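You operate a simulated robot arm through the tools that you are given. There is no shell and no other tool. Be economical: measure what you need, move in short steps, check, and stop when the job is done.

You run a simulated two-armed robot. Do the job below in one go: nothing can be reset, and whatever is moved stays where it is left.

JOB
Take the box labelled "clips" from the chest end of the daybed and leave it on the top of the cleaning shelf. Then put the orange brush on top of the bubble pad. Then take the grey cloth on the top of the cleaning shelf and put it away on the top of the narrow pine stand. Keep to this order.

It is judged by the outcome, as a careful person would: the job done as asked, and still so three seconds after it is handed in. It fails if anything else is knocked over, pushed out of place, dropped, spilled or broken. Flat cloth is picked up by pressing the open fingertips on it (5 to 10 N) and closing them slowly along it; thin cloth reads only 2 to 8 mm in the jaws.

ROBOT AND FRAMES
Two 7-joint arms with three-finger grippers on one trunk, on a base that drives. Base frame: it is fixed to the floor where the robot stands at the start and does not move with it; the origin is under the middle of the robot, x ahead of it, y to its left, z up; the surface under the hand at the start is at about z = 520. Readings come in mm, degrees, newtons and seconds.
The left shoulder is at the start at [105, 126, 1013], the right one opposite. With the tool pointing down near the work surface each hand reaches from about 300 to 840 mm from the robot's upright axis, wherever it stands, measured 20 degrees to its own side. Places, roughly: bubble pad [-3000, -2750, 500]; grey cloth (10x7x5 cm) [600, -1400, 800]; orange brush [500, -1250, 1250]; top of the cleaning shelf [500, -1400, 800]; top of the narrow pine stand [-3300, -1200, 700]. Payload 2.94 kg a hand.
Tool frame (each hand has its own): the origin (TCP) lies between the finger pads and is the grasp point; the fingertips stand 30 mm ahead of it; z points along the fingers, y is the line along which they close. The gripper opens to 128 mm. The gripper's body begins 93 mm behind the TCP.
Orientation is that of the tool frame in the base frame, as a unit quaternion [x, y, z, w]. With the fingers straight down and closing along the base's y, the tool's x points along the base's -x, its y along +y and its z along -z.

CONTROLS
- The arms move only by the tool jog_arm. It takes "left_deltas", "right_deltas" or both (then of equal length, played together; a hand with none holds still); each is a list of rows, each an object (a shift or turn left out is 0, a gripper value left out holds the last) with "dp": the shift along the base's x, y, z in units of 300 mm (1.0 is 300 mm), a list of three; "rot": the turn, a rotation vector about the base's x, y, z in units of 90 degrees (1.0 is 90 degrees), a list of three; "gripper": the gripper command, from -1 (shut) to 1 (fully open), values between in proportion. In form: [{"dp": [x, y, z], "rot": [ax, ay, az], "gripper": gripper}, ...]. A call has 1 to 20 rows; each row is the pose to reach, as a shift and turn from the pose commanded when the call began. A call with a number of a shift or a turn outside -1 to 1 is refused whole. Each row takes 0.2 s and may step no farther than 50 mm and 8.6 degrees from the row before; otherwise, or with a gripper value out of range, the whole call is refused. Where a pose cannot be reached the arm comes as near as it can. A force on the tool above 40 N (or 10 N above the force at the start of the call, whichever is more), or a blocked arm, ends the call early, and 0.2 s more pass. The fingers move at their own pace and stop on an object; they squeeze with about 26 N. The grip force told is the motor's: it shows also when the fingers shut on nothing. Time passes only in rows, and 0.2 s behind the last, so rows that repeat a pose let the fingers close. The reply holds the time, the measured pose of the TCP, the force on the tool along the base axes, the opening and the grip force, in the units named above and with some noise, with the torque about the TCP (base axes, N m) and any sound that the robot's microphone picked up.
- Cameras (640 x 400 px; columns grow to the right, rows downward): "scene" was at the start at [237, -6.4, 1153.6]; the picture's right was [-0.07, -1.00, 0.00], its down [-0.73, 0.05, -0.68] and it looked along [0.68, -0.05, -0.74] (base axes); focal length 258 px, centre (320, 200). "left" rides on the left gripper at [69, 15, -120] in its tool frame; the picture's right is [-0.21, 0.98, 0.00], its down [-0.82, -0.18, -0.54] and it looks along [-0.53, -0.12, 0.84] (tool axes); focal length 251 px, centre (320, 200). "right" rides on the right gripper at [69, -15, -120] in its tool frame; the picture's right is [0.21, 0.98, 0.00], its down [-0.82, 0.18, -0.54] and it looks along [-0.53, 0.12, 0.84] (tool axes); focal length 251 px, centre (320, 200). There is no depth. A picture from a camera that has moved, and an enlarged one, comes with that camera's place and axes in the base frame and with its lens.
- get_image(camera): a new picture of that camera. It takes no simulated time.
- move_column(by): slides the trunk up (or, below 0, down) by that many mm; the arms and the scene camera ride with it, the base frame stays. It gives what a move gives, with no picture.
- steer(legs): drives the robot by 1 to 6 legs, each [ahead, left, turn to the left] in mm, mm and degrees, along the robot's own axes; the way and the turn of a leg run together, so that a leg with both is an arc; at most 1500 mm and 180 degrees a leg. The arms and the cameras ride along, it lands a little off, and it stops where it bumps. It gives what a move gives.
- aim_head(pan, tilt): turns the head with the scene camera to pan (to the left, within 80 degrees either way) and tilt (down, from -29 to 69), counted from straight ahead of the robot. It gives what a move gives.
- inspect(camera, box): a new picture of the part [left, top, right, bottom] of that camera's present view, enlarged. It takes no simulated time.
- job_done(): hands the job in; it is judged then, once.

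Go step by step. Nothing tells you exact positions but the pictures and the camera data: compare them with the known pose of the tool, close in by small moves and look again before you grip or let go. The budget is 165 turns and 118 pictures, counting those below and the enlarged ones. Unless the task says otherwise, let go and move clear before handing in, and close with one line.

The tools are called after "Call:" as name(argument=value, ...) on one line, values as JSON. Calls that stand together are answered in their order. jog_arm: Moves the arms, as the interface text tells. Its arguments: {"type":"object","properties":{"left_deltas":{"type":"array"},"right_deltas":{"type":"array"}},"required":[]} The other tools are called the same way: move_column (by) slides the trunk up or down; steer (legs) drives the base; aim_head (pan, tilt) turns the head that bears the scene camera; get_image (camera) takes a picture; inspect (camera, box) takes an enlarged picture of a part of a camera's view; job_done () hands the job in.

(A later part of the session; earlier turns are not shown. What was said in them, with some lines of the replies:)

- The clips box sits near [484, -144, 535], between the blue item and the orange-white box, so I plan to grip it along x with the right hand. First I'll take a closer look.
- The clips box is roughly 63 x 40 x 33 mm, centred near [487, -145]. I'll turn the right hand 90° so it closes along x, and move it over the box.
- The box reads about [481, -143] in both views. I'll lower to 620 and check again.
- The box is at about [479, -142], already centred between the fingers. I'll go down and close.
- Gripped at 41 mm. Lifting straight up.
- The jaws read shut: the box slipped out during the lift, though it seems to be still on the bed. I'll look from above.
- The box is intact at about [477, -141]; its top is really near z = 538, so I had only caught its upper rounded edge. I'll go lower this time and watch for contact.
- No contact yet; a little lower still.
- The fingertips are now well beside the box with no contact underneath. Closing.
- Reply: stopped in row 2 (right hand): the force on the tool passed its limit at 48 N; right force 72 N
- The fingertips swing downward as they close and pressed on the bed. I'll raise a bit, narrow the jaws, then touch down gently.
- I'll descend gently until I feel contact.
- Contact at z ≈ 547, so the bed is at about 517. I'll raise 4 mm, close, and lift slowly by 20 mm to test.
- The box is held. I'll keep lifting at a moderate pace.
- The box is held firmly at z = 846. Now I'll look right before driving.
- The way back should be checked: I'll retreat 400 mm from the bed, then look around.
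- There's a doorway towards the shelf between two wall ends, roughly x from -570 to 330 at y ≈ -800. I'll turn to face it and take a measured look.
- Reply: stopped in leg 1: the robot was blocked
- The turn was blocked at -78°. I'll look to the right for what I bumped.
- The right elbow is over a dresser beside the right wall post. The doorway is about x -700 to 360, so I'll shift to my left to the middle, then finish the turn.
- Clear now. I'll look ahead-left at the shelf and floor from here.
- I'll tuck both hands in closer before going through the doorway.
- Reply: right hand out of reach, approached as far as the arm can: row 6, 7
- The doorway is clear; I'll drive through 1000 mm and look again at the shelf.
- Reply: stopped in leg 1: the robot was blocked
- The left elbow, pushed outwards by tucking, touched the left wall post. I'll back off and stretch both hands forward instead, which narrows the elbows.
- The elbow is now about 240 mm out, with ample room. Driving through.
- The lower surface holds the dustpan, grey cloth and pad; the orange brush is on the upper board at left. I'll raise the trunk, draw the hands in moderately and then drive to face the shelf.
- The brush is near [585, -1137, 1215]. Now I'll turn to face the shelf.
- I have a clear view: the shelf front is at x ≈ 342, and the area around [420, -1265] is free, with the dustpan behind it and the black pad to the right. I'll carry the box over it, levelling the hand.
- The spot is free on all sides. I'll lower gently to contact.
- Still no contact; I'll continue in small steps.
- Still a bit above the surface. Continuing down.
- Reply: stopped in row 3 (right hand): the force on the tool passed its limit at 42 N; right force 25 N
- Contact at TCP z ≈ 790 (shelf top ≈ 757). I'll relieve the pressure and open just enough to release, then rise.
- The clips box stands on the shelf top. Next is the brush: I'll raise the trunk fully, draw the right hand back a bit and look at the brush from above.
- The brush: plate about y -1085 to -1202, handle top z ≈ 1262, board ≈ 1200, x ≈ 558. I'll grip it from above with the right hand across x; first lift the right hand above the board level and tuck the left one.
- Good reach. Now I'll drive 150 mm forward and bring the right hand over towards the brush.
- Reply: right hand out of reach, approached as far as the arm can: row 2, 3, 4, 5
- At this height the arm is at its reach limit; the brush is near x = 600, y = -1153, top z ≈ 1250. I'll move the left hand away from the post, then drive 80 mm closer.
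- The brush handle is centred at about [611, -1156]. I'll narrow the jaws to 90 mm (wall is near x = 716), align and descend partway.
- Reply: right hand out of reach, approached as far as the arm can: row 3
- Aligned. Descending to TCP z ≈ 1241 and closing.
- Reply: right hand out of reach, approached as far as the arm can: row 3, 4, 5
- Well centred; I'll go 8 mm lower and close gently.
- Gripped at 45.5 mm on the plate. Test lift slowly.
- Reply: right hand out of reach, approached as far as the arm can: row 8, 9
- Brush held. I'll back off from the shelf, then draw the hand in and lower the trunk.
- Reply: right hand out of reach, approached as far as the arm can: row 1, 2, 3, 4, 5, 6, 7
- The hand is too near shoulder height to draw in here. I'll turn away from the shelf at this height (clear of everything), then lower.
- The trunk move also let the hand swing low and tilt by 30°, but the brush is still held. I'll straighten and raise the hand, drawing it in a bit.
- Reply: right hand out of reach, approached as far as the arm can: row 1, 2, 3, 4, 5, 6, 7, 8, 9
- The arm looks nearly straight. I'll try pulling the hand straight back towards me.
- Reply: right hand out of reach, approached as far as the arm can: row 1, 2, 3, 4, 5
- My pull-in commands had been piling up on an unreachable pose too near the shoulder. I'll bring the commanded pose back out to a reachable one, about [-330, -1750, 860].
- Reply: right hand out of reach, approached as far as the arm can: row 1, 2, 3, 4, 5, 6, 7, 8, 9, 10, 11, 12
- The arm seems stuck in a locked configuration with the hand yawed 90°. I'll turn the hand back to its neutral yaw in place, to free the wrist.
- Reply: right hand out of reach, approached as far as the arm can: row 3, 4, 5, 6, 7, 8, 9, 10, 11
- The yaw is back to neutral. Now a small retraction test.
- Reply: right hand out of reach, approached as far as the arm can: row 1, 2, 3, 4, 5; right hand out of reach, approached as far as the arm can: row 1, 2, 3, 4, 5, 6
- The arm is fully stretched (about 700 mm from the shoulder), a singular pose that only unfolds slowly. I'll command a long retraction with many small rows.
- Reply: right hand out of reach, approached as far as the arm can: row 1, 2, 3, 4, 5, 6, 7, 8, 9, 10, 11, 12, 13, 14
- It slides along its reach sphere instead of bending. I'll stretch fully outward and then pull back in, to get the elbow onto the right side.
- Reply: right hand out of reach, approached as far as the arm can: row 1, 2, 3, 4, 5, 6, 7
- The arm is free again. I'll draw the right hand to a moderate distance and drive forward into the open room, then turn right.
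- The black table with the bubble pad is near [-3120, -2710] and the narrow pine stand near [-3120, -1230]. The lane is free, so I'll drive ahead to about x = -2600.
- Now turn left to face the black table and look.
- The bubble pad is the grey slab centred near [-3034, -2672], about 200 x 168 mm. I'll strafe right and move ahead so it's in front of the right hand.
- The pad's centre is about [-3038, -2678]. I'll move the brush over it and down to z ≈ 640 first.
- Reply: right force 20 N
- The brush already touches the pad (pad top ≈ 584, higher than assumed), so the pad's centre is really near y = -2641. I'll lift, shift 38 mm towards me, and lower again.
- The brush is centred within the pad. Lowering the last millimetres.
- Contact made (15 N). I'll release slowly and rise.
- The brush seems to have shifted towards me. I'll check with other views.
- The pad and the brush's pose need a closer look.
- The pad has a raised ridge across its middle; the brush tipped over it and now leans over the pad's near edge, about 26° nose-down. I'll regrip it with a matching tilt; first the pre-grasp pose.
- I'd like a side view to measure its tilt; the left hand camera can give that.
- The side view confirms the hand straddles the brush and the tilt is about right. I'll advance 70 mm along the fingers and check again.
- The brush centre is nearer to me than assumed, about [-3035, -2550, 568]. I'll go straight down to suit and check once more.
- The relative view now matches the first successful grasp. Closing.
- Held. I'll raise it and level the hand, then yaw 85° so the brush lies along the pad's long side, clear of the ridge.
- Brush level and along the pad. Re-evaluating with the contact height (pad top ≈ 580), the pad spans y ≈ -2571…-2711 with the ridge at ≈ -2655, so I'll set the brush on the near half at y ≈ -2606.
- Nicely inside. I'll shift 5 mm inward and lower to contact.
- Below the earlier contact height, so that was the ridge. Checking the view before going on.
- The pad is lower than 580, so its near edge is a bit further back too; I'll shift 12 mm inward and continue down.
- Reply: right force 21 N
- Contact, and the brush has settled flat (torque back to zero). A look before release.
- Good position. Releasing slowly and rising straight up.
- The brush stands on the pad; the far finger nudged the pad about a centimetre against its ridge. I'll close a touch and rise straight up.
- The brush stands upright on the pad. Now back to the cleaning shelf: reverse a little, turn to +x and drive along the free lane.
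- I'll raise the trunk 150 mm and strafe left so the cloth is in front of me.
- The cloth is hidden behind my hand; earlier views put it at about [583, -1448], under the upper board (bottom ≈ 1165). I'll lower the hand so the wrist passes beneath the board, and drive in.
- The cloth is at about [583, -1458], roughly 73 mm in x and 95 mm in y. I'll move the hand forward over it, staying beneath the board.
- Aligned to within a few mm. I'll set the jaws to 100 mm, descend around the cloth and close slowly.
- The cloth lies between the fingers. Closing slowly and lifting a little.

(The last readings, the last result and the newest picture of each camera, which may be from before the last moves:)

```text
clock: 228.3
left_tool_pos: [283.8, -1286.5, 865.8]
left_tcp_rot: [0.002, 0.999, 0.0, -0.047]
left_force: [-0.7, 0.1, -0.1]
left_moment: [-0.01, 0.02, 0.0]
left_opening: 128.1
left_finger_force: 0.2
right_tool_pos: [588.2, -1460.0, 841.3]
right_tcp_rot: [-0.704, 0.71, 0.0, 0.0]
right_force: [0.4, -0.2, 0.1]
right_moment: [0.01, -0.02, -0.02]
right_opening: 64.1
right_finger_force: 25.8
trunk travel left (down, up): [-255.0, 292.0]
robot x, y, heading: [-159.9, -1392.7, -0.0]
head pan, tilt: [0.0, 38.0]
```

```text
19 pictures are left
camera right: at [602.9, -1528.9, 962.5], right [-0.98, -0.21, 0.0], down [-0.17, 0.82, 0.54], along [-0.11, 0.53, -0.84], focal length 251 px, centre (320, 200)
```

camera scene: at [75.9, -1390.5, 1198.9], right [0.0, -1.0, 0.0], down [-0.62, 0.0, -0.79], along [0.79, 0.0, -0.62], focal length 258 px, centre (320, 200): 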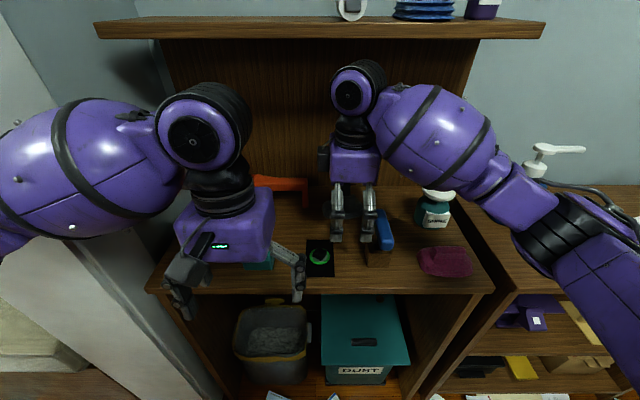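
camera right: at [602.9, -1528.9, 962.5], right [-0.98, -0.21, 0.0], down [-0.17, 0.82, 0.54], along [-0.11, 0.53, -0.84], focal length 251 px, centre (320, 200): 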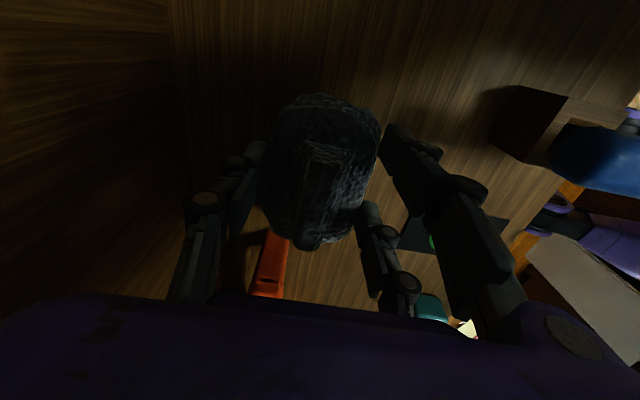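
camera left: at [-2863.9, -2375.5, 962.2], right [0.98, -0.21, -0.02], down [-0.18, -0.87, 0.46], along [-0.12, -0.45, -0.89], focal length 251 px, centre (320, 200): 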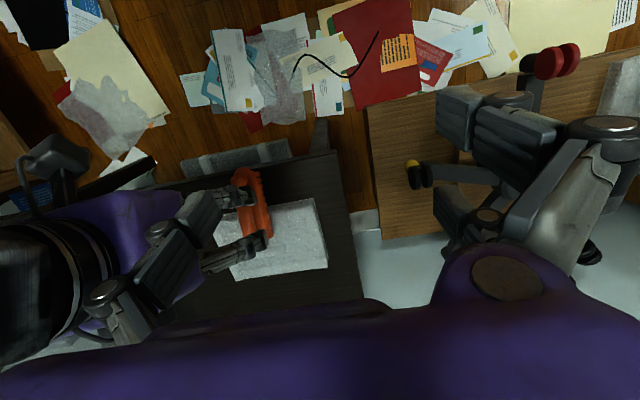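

Held firmly at 64 mm. Before reversing I'll shift 45 mm left so the cloth clears the blue brush, then back out.

Call:
jog_arm(right_deltas=[{"dp": [0, 0.05, 0.02]}, {"dp": [0, 0.1, 0.03]}, {"dp": [0, 0.15, 0.03]}, {"dp": [-0.08, 0.15, 0.03]}, {"dp": [-0.16, 0.15, 0.03]}, {"dp": [-0.24, 0.15, 0.03]}])

Call:
steer(legs=[[-215, 0, 0]])

Call:
get_image(camera="scene")

```text
clock: 229.7
left_tool_pos: [283.9, -1285.8, 866.1]
left_tcp_rot: [0.003, 0.999, -0.001, -0.047]
left_force: [-0.6, -0.2, -0.6]
left_moment: [0.04, 0.0, 0.0]
left_opening: 127.9
left_finger_force: 0.0
right_tool_pos: [514.9, -1414.5, 851.5]
right_tcp_rot: [-0.704, 0.711, 0.0, 0.0]
right_force: [0.5, 0.4, -0.5]
right_moment: [0.02, 0.01, -0.02]
right_opening: 64.2
right_finger_force: 25.7
trunk travel left (down, up): [-255.0, 292.0]
robot x, y, heading: [-159.8, -1392.2, -0.0]
head pan, tilt: [0.0, 38.0]
```

```text
clock: 231.3
left_tool_pos: [68.0, -1286.8, 866.7]
left_tcp_rot: [0.002, 0.999, -0.001, -0.048]
left_force: [-0.6, 0.4, 1.1]
left_moment: [0.01, -0.02, -0.01]
left_opening: 127.9
left_finger_force: 0.1
right_tool_pos: [299.3, -1414.4, 850.3]
right_tcp_rot: [-0.704, 0.71, 0.0, -0.001]
right_force: [0.0, 0.5, 0.1]
right_moment: [-0.02, -0.01, 0.02]
right_opening: 64.2
right_finger_force: 26.1
trunk travel left (down, up): [-255.0, 292.0]
robot x, y, heading: [-373.4, -1390.9, 0.2]
head pan, tilt: [0.0, 38.0]
```

```text
18 pictures are left
camera scene: at [-139.8, -1390.6, 1199.1], right [0.0, -1.0, 0.0], down [-0.62, 0.0, -0.79], along [0.79, 0.0, -0.62], focal length 258 px, centre (320, 200)
```

scene: 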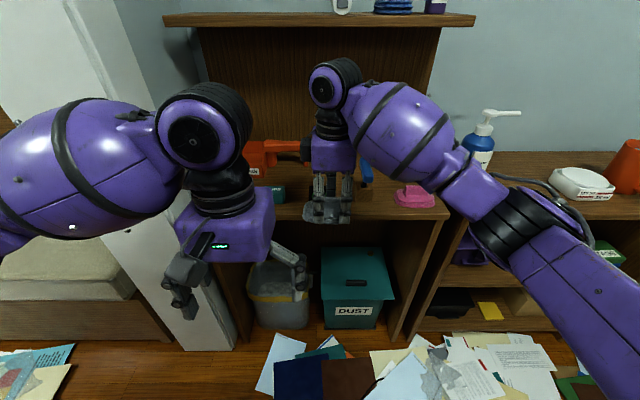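

The cloth is out. I'll tuck slightly, strafe right into the lane, turn round and drive towards the pine stand.

Call:
jog_arm(right_deltas=[{"dp": [-0.1, 0, 0]}, {"dp": [-0.2, 0, 0]}])

Call:
steer(legs=[[0, -500, 0], [0, 0, -180], [1000, 0, 0], [900, 0, 0]])

Call:
aim_head(pan=-20, tilt=25)

Call:
get_image(camera="scene")

```text
clock: 231.9
left_tool_pos: [68.3, -1287.0, 865.9]
left_tcp_rot: [0.002, 0.999, -0.001, -0.048]
left_force: [0.5, -0.1, 0.0]
left_moment: [0.0, -0.02, 0.0]
left_opening: 128.0
left_finger_force: 0.0
right_tool_pos: [241.4, -1415.6, 850.7]
right_tcp_rot: [-0.704, 0.71, 0.0, 0.001]
right_force: [0.4, 0.3, -0.2]
right_moment: [0.03, -0.01, 0.02]
right_opening: 64.0
right_finger_force: 25.9
trunk travel left (down, up): [-255.0, 292.0]
robot x, y, heading: [-372.8, -1390.1, -0.0]
head pan, tilt: [0.0, 38.0]
```

```text
clock: 253.3
left_tool_pos: [-2716.4, -1985.7, 866.0]
left_tcp_rot: [0.999, -0.007, 0.048, 0.0]
left_force: [-0.3, 0.6, -0.4]
left_moment: [-0.03, -0.03, 0.03]
left_opening: 128.2
left_finger_force: 0.1
right_tool_pos: [-2888.3, -1854.8, 850.6]
right_tcp_rot: [0.713, 0.701, 0.001, 0.0]
right_force: [0.2, -0.5, 0.8]
right_moment: [0.0, 0.02, -0.01]
right_opening: 64.5
right_finger_force: 26.2
trunk travel left (down, up): [-255.0, 292.0]
robot x, y, heading: [-2272.5, -1887.8, 179.5]
head pan, tilt: [0.0, 38.0]
```

```text
clock: 254.2
left_tool_pos: [-2716.8, -1985.8, 866.6]
left_tcp_rot: [0.999, -0.007, 0.047, -0.001]
left_force: [-0.9, 0.9, 0.9]
left_moment: [-0.01, -0.01, 0.01]
left_opening: 128.0
left_finger_force: 0.1
right_tool_pos: [-2886.9, -1855.1, 851.4]
right_tcp_rot: [0.714, 0.701, 0.0, 0.0]
right_force: [-0.6, 0.3, -0.2]
right_moment: [-0.03, 0.01, -0.03]
right_opening: 64.1
right_finger_force: 25.5
trunk travel left (down, up): [-255.0, 292.0]
robot x, y, heading: [-2276.2, -1887.4, 179.6]
head pan, tilt: [-20.0, 25.0]
```

```text
17 pictures are left
camera scene: at [-2507.2, -1854.1, 1219.2], right [0.35, 0.94, 0.0], down [0.4, -0.15, -0.91], along [-0.85, 0.32, -0.42], focal length 258 px, centre (320, 200)
```

scene: 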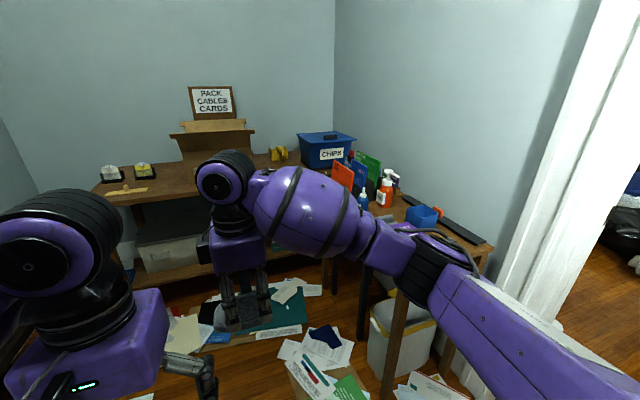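

The pine stand runs along the right-hand wall, near x -3000…-3400, y ≈ -1200. I'll turn to face it and strafe over.

Call:
steer(legs=[[0, 0, -89.5], [0, 800, 0]])

Call:
aim_head(pan=0, tilt=30)

Call:
get_image(camera="scene")

```text
clock: 265.3
left_tool_pos: [-3169.5, -1445.7, 866.9]
left_tcp_rot: [0.706, -0.706, 0.034, 0.033]
left_force: [0.5, -0.5, 0.9]
left_moment: [0.0, -0.04, 0.04]
left_opening: 128.0
left_finger_force: 0.1
right_tool_pos: [-3041.1, -1272.6, 851.0]
right_tcp_rot: [1.0, -0.002, 0.0, 0.0]
right_force: [0.2, -0.2, 0.0]
right_moment: [0.02, -0.04, -0.01]
right_opening: 64.2
right_finger_force: 26.1
trunk travel left (down, up): [-255.0, 292.0]
robot x, y, heading: [-3066.4, -1889.3, 90.2]
head pan, tilt: [-20.0, 25.0]
```

```text
clock: 266.1
left_tool_pos: [-3168.6, -1445.5, 865.4]
left_tcp_rot: [-0.706, 0.707, -0.034, -0.032]
left_force: [0.3, -0.7, -0.4]
left_moment: [-0.03, 0.01, 0.03]
left_opening: 127.9
left_finger_force: 0.0
right_tool_pos: [-3041.5, -1272.4, 850.5]
right_tcp_rot: [1.0, -0.003, 0.0, 0.0]
right_force: [0.4, 0.4, -0.3]
right_moment: [-0.03, -0.01, -0.02]
right_opening: 64.5
right_finger_force: 25.8
trunk travel left (down, up): [-255.0, 292.0]
robot x, y, heading: [-3066.8, -1888.4, 90.2]
head pan, tilt: [0.0, 30.0]
```

```text
16 pictures are left
camera scene: at [-3065.4, -1650.3, 1211.3], right [1.0, 0.0, 0.0], down [0.0, -0.5, -0.87], along [0.0, 0.87, -0.5], focal length 258 px, centre (320, 200)
```

scene: 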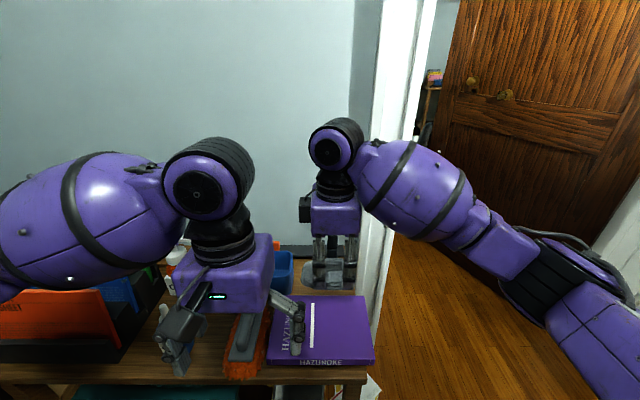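

I see the stand: a purple book at the front right, a duster and blue box to the left. The free patch seems to be behind the book. Checking with the right hand camera and zooming in.

Call:
get_image(camera="right")

Call:
inspect(camera="scene", box=[240, 220, 400, 400])

```text
15 pictures are left
camera right: at [-2971.7, -1258.4, 971.2], right [0.21, -0.98, 0.0], down [-0.82, -0.18, 0.54], along [-0.53, -0.11, -0.84], focal length 251 px, centre (320, 200)
```

right: 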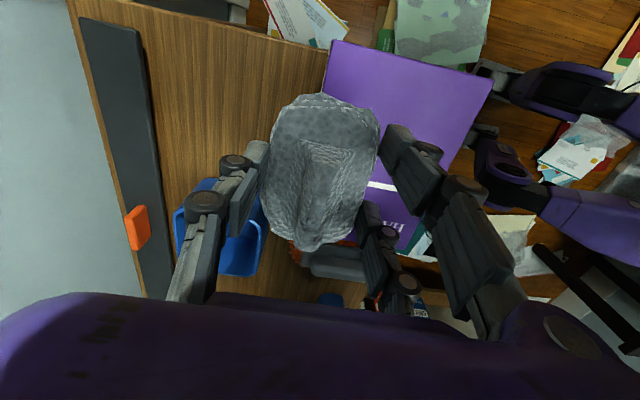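

```text
2.22 times, centred on (320, 310) of scene
camera zoom: at [-3065.4, -1650.3, 1211.3], right [1.0, 0.0, 0.0], down [0.0, -0.5, -0.87], along [0.0, 0.87, -0.5], focal length 572 px, centre (320, -44)
```

zoom: 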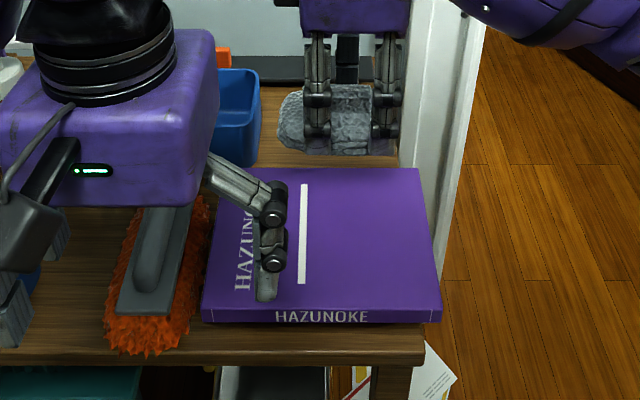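

The free patch is about x -3095…-2974, y -1255…-1115, between the blue box, the book and the strip at the wall. I'll move the cloth over it.

Call:
jog_arm(right_deltas=[{"dp": [0.03, 0.1, 0]}, {"dp": [0.06, 0.2, 0]}, {"dp": [0.077, 0.29, 0]}, {"dp": [0.077, 0.29, -0.08]}, {"dp": [0.077, 0.29, -0.16]}, {"dp": [0.077, 0.29, -0.2]}, {"dp": [0.077, 0.29, -0.2]}])

Call:
get_image(camera="right")

Call:
inspect(camera="scene", box=[250, 220, 410, 320])

```text
clock: 267.8
left_tool_pos: [-3169.1, -1446.4, 866.6]
left_tcp_rot: [-0.706, 0.707, -0.034, -0.032]
left_force: [-0.8, 0.2, -0.6]
left_moment: [-0.01, 0.03, 0.02]
left_opening: 128.0
left_finger_force: 0.0
right_tool_pos: [-3018.0, -1186.0, 791.0]
right_tcp_rot: [1.0, -0.002, 0.0, 0.0]
right_force: [0.2, 0.0, -0.3]
right_moment: [0.02, 0.03, 0.02]
right_opening: 64.2
right_finger_force: 25.5
trunk travel left (down, up): [-255.0, 292.0]
robot x, y, heading: [-3062.7, -1888.8, 90.0]
head pan, tilt: [0.0, 30.0]
```

```text
13 pictures are left
camera right: at [-2948.4, -1171.8, 911.1], right [0.21, -0.98, 0.0], down [-0.82, -0.18, 0.54], along [-0.53, -0.11, -0.84], focal length 251 px, centre (320, 200)
```

right: 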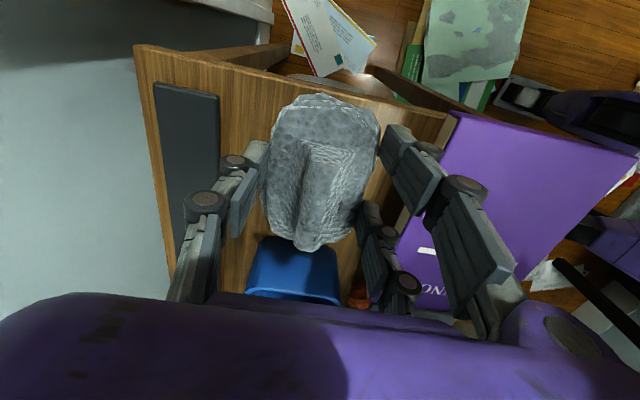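

```text
4.00 times, centred on (330, 270) of scene
camera zoom: at [-3065.5, -1650.3, 1211.3], right [1.0, 0.0, 0.0], down [0.0, -0.5, -0.87], along [0.0, 0.87, -0.5], focal length 1030 px, centre (280, -80)
```

zoom: 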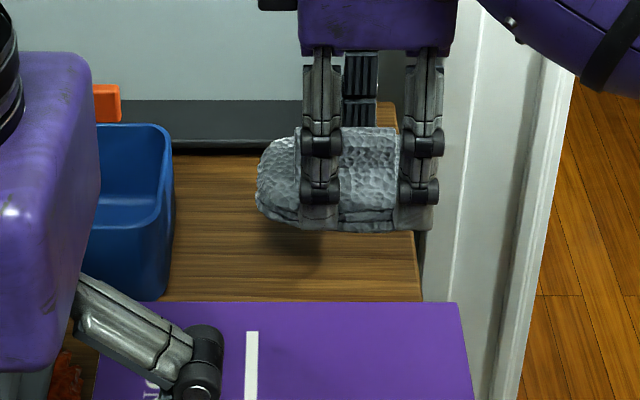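

I'll shift 25 mm left so it doesn't overhang the end, and lower to contact.

Call:
jog_arm(right_deltas=[{"dp": [-0.04, 0.01, 0]}, {"dp": [-0.083, 0.02, 0]}, {"dp": [-0.083, 0.02, -0.03]}, {"dp": [-0.083, 0.02, -0.05]}, {"dp": [-0.083, 0.02, -0.065]}])

Call:
jog_arm(right_deltas=[{"dp": [0, 0, -0.012]}, {"dp": [0, 0, -0.024]}])

Call:
jog_arm(right_deltas=[{"dp": [0, 0, -0.012]}, {"dp": [0, 0, -0.024]}])

```text
clock: 268.9
left_tool_pos: [-3169.2, -1444.9, 865.3]
left_tcp_rot: [-0.706, 0.707, -0.034, -0.033]
left_force: [-1.4, 0.5, 0.4]
left_moment: [0.01, 0.01, 0.01]
left_opening: 128.1
left_finger_force: 0.1
right_tool_pos: [-3042.8, -1180.1, 771.1]
right_tcp_rot: [1.0, -0.003, 0.0, -0.001]
right_force: [-0.1, 0.5, -0.6]
right_moment: [-0.03, 0.01, -0.01]
right_opening: 64.1
right_finger_force: 25.7
trunk travel left (down, up): [-255.0, 292.0]
robot x, y, heading: [-3066.7, -1885.1, 90.3]
head pan, tilt: [0.0, 30.0]
```

```text
clock: 269.6
left_tool_pos: [-3168.9, -1445.1, 865.1]
left_tcp_rot: [-0.706, 0.707, -0.034, -0.033]
left_force: [0.5, 0.4, 0.0]
left_moment: [-0.05, -0.01, -0.01]
left_opening: 128.0
left_finger_force: 0.1
right_tool_pos: [-3043.0, -1180.1, 764.4]
right_tcp_rot: [1.0, -0.003, 0.001, 0.0]
right_force: [-0.8, -0.1, -0.1]
right_moment: [0.0, 0.0, 0.0]
right_opening: 64.4
right_finger_force: 26.3
trunk travel left (down, up): [-255.0, 292.0]
robot x, y, heading: [-3064.5, -1888.6, 90.1]
head pan, tilt: [0.0, 30.0]
```

```text
clock: 270.1
left_tool_pos: [-3168.8, -1445.6, 865.7]
left_tcp_rot: [-0.705, 0.707, -0.033, -0.032]
left_force: [-0.6, -0.5, -0.1]
left_moment: [-0.01, -0.02, 0.02]
left_opening: 128.1
left_finger_force: 0.2
right_tool_pos: [-3043.1, -1179.2, 756.9]
right_tcp_rot: [1.0, -0.002, 0.0, 0.0]
right_force: [-0.1, -0.5, -0.7]
right_moment: [0.03, 0.02, 0.01]
right_opening: 64.1
right_finger_force: 25.7
trunk travel left (down, up): [-255.0, 292.0]
robot x, y, heading: [-3062.8, -1884.7, 90.4]
head pan, tilt: [0.0, 30.0]
```

Call:
jog_arm(right_deltas=[{"dp": [0, 0, -0.012]}, {"dp": [0, 0, -0.024]}])

Call:
inspect(camera="scene", box=[250, 220, 410, 320])

```text
clock: 270.8
left_tool_pos: [-3169.0, -1445.6, 866.7]
left_tcp_rot: [-0.706, 0.707, -0.034, -0.033]
left_force: [0.1, 0.8, 0.5]
left_moment: [0.03, -0.02, 0.01]
left_opening: 128.1
left_finger_force: 0.1
right_tool_pos: [-3043.2, -1180.1, 748.4]
right_tcp_rot: [1.0, -0.002, 0.0, 0.001]
right_force: [-0.2, 0.4, -1.1]
right_moment: [0.01, 0.03, 0.02]
right_opening: 64.2
right_finger_force: 25.9
trunk travel left (down, up): [-255.0, 292.0]
robot x, y, heading: [-3068.6, -1887.4, 90.2]
head pan, tilt: [0.0, 30.0]
```

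```text
4.00 times, centred on (330, 270) of scene
camera zoom: at [-3065.5, -1650.3, 1211.3], right [1.0, 0.0, 0.0], down [0.0, -0.5, -0.87], along [0.0, 0.87, -0.5], focal length 1030 px, centre (280, -80)
```

zoom: 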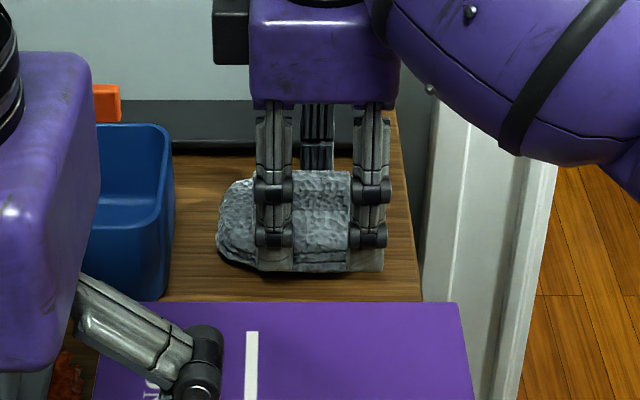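

Almost down; I'll shift 8 mm away from the book and continue.

Call:
jog_arm(right_deltas=[{"dp": [0, 0.027, 0]}, {"dp": [0, 0.027, -0.012]}, {"dp": [0, 0.027, -0.02]}])

Call:
jog_arm(right_deltas=[{"dp": [0, 0, -0.01]}, {"dp": [0, 0, -0.02]}])

```text
clock: 271.6
left_tool_pos: [-3169.2, -1444.8, 866.9]
left_tcp_rot: [-0.706, 0.707, -0.033, -0.032]
left_force: [-0.5, -0.3, -0.3]
left_moment: [0.0, -0.01, 0.02]
left_opening: 128.0
left_finger_force: 0.1
right_tool_pos: [-3042.8, -1171.8, 743.7]
right_tcp_rot: [1.0, -0.002, 0.0, 0.0]
right_force: [-0.5, -0.6, -0.2]
right_moment: [-0.02, -0.01, 0.02]
right_opening: 64.1
right_finger_force: 25.6
trunk travel left (down, up): [-255.0, 292.0]
robot x, y, heading: [-3065.3, -1889.0, 90.3]
head pan, tilt: [0.0, 30.0]
```

```text
clock: 272.1
left_tool_pos: [-3168.3, -1445.6, 867.2]
left_tcp_rot: [-0.706, 0.707, -0.034, -0.033]
left_force: [0.3, 0.1, -0.3]
left_moment: [0.03, 0.0, -0.02]
left_opening: 128.0
left_finger_force: 0.0
right_tool_pos: [-3042.7, -1173.3, 738.8]
right_tcp_rot: [1.0, -0.002, 0.0, 0.0]
right_force: [-0.5, -0.4, 1.1]
right_moment: [-0.05, 0.07, 0.01]
right_opening: 64.3
right_finger_force: 26.6
trunk travel left (down, up): [-255.0, 292.0]
robot x, y, heading: [-3063.8, -1890.3, 90.2]
head pan, tilt: [0.0, 30.0]
```

Call:
jog_arm(right_deltas=[{"dp": [0, 0, -0.007]}, {"dp": [0, 0, -0.014]}])

Call:
inspect(camera="scene", box=[250, 220, 410, 320])

```text
clock: 272.8
left_tool_pos: [-3168.9, -1446.8, 868.2]
left_tcp_rot: [-0.706, 0.707, -0.033, -0.032]
left_force: [0.5, 0.1, 0.2]
left_moment: [0.01, 0.01, 0.0]
left_opening: 128.0
left_finger_force: 0.1
right_tool_pos: [-3043.4, -1172.5, 737.3]
right_tcp_rot: [1.0, -0.004, 0.0, -0.003]
right_force: [2.5, -1.7, 23.8]
right_moment: [-0.32, -0.19, 0.01]
right_opening: 64.2
right_finger_force: 25.5
trunk travel left (down, up): [-255.0, 292.0]
robot x, y, heading: [-3064.6, -1888.3, 90.2]
head pan, tilt: [0.0, 30.0]
```

```text
4.00 times, centred on (330, 270) of scene
camera zoom: at [-3065.2, -1652.6, 1212.0], right [1.0, 0.0, 0.0], down [0.0, -0.5, -0.87], along [0.0, 0.87, -0.5], focal length 1030 px, centre (280, -80)
```

zoom: 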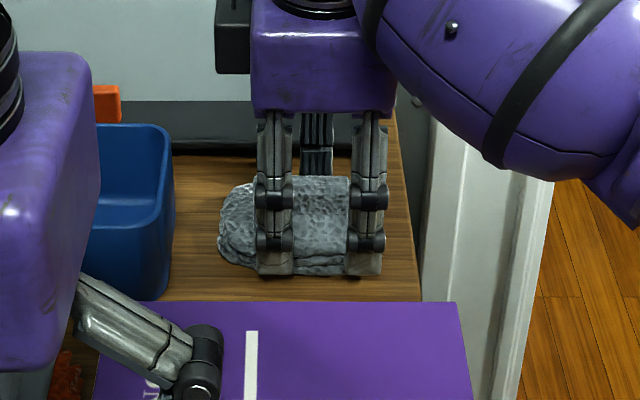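

Firm contact on the stand. Release gently and rise.

Call:
jog_arm(right_deltas=[{"dp": [0, 0, 0.006]}, {"dp": [0, 0, 0.006], "gripper": 0.05}, {"dp": [0, 0, 0.006], "gripper": 0.15}, {"dp": [0, 0, 0.006], "gripper": 0.25}, {"dp": [0, 0, 0.006], "gripper": 0.25}, {"dp": [0, 0, 0.03]}, {"dp": [0, 0, 0.08]}, {"dp": [0, 0, 0.15]}, {"dp": [0, 0, 0.25]}, {"dp": [0, 0, 0.38]}, {"dp": [0, 0, 0.5]}])

Call:
get_image(camera="scene")

```text
clock: 275.1
left_tool_pos: [-3168.7, -1445.9, 867.3]
left_tcp_rot: [-0.706, 0.707, -0.034, -0.033]
left_force: [-0.1, 0.1, -0.1]
left_moment: [-0.03, -0.01, 0.05]
left_opening: 127.9
left_finger_force: 0.0
right_tool_pos: [-3042.1, -1172.9, 883.5]
right_tcp_rot: [1.0, -0.002, 0.0, 0.0]
right_force: [0.8, -0.4, -0.9]
right_moment: [0.03, 0.0, -0.01]
right_opening: 79.9
right_finger_force: 0.0
trunk travel left (down, up): [-255.0, 292.0]
robot x, y, heading: [-3067.9, -1885.5, 90.1]
head pan, tilt: [0.0, 30.0]
```

```text
9 pictures are left
camera scene: at [-3065.6, -1650.9, 1211.4], right [1.0, 0.0, 0.0], down [0.0, -0.5, -0.87], along [0.0, 0.87, -0.5], focal length 258 px, centre (320, 200)
```

scene: 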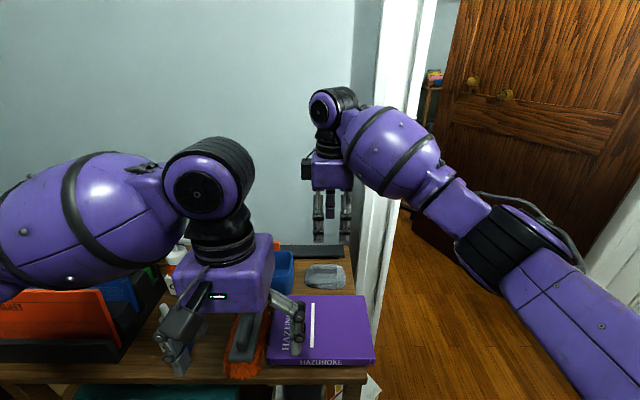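

The cloth rests on the stand top with nothing disturbed. I'll back clear and take a last look.

Call:
steer(legs=[[-200, 0, 0]])

Call:
inspect(camera="scene", box=[240, 180, 400, 340])

```text
clock: 276.8
left_tool_pos: [-3168.9, -1646.3, 866.9]
left_tcp_rot: [-0.706, 0.707, -0.034, -0.033]
left_force: [0.0, -0.1, 0.3]
left_moment: [0.02, -0.02, 0.03]
left_opening: 127.8
left_finger_force: 0.0
right_tool_pos: [-3042.1, -1372.3, 882.1]
right_tcp_rot: [1.0, -0.002, 0.0, -0.001]
right_force: [-0.9, -0.2, -0.6]
right_moment: [0.01, 0.0, 0.0]
right_opening: 80.2
right_finger_force: 0.1
trunk travel left (down, up): [-255.0, 292.0]
robot x, y, heading: [-3063.0, -2088.4, 90.1]
head pan, tilt: [0.0, 30.0]
```

```text
2.50 times, centred on (320, 260) of scene
camera zoom: at [-3064.8, -1851.4, 1211.4], right [1.0, 0.0, 0.0], down [0.0, -0.5, -0.87], along [0.0, 0.87, -0.5], focal length 644 px, centre (320, 50)
```

zoom: 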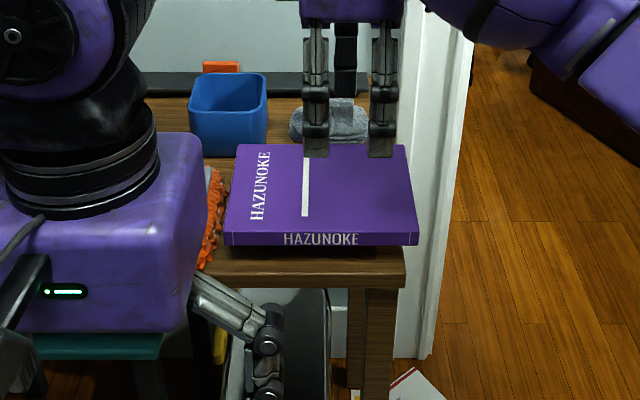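

All three items are in place and both hands are clear, so I'm handing in.

Call:
job_done()

```text
The job is handed in.
```

I did all three moves in the order you gave: the clips box is on the top of the cleaning shelf, the orange brush is upright on the bubble pad, and the grey cloth is on the top of the narrow pine stand. On the way the clips box slipped once from a low lift back onto the daybed. The brush tipped off the pad's ridge on the first release, so I regripped and reset it, and my fingers nudged the pad about a centimetre on the second.
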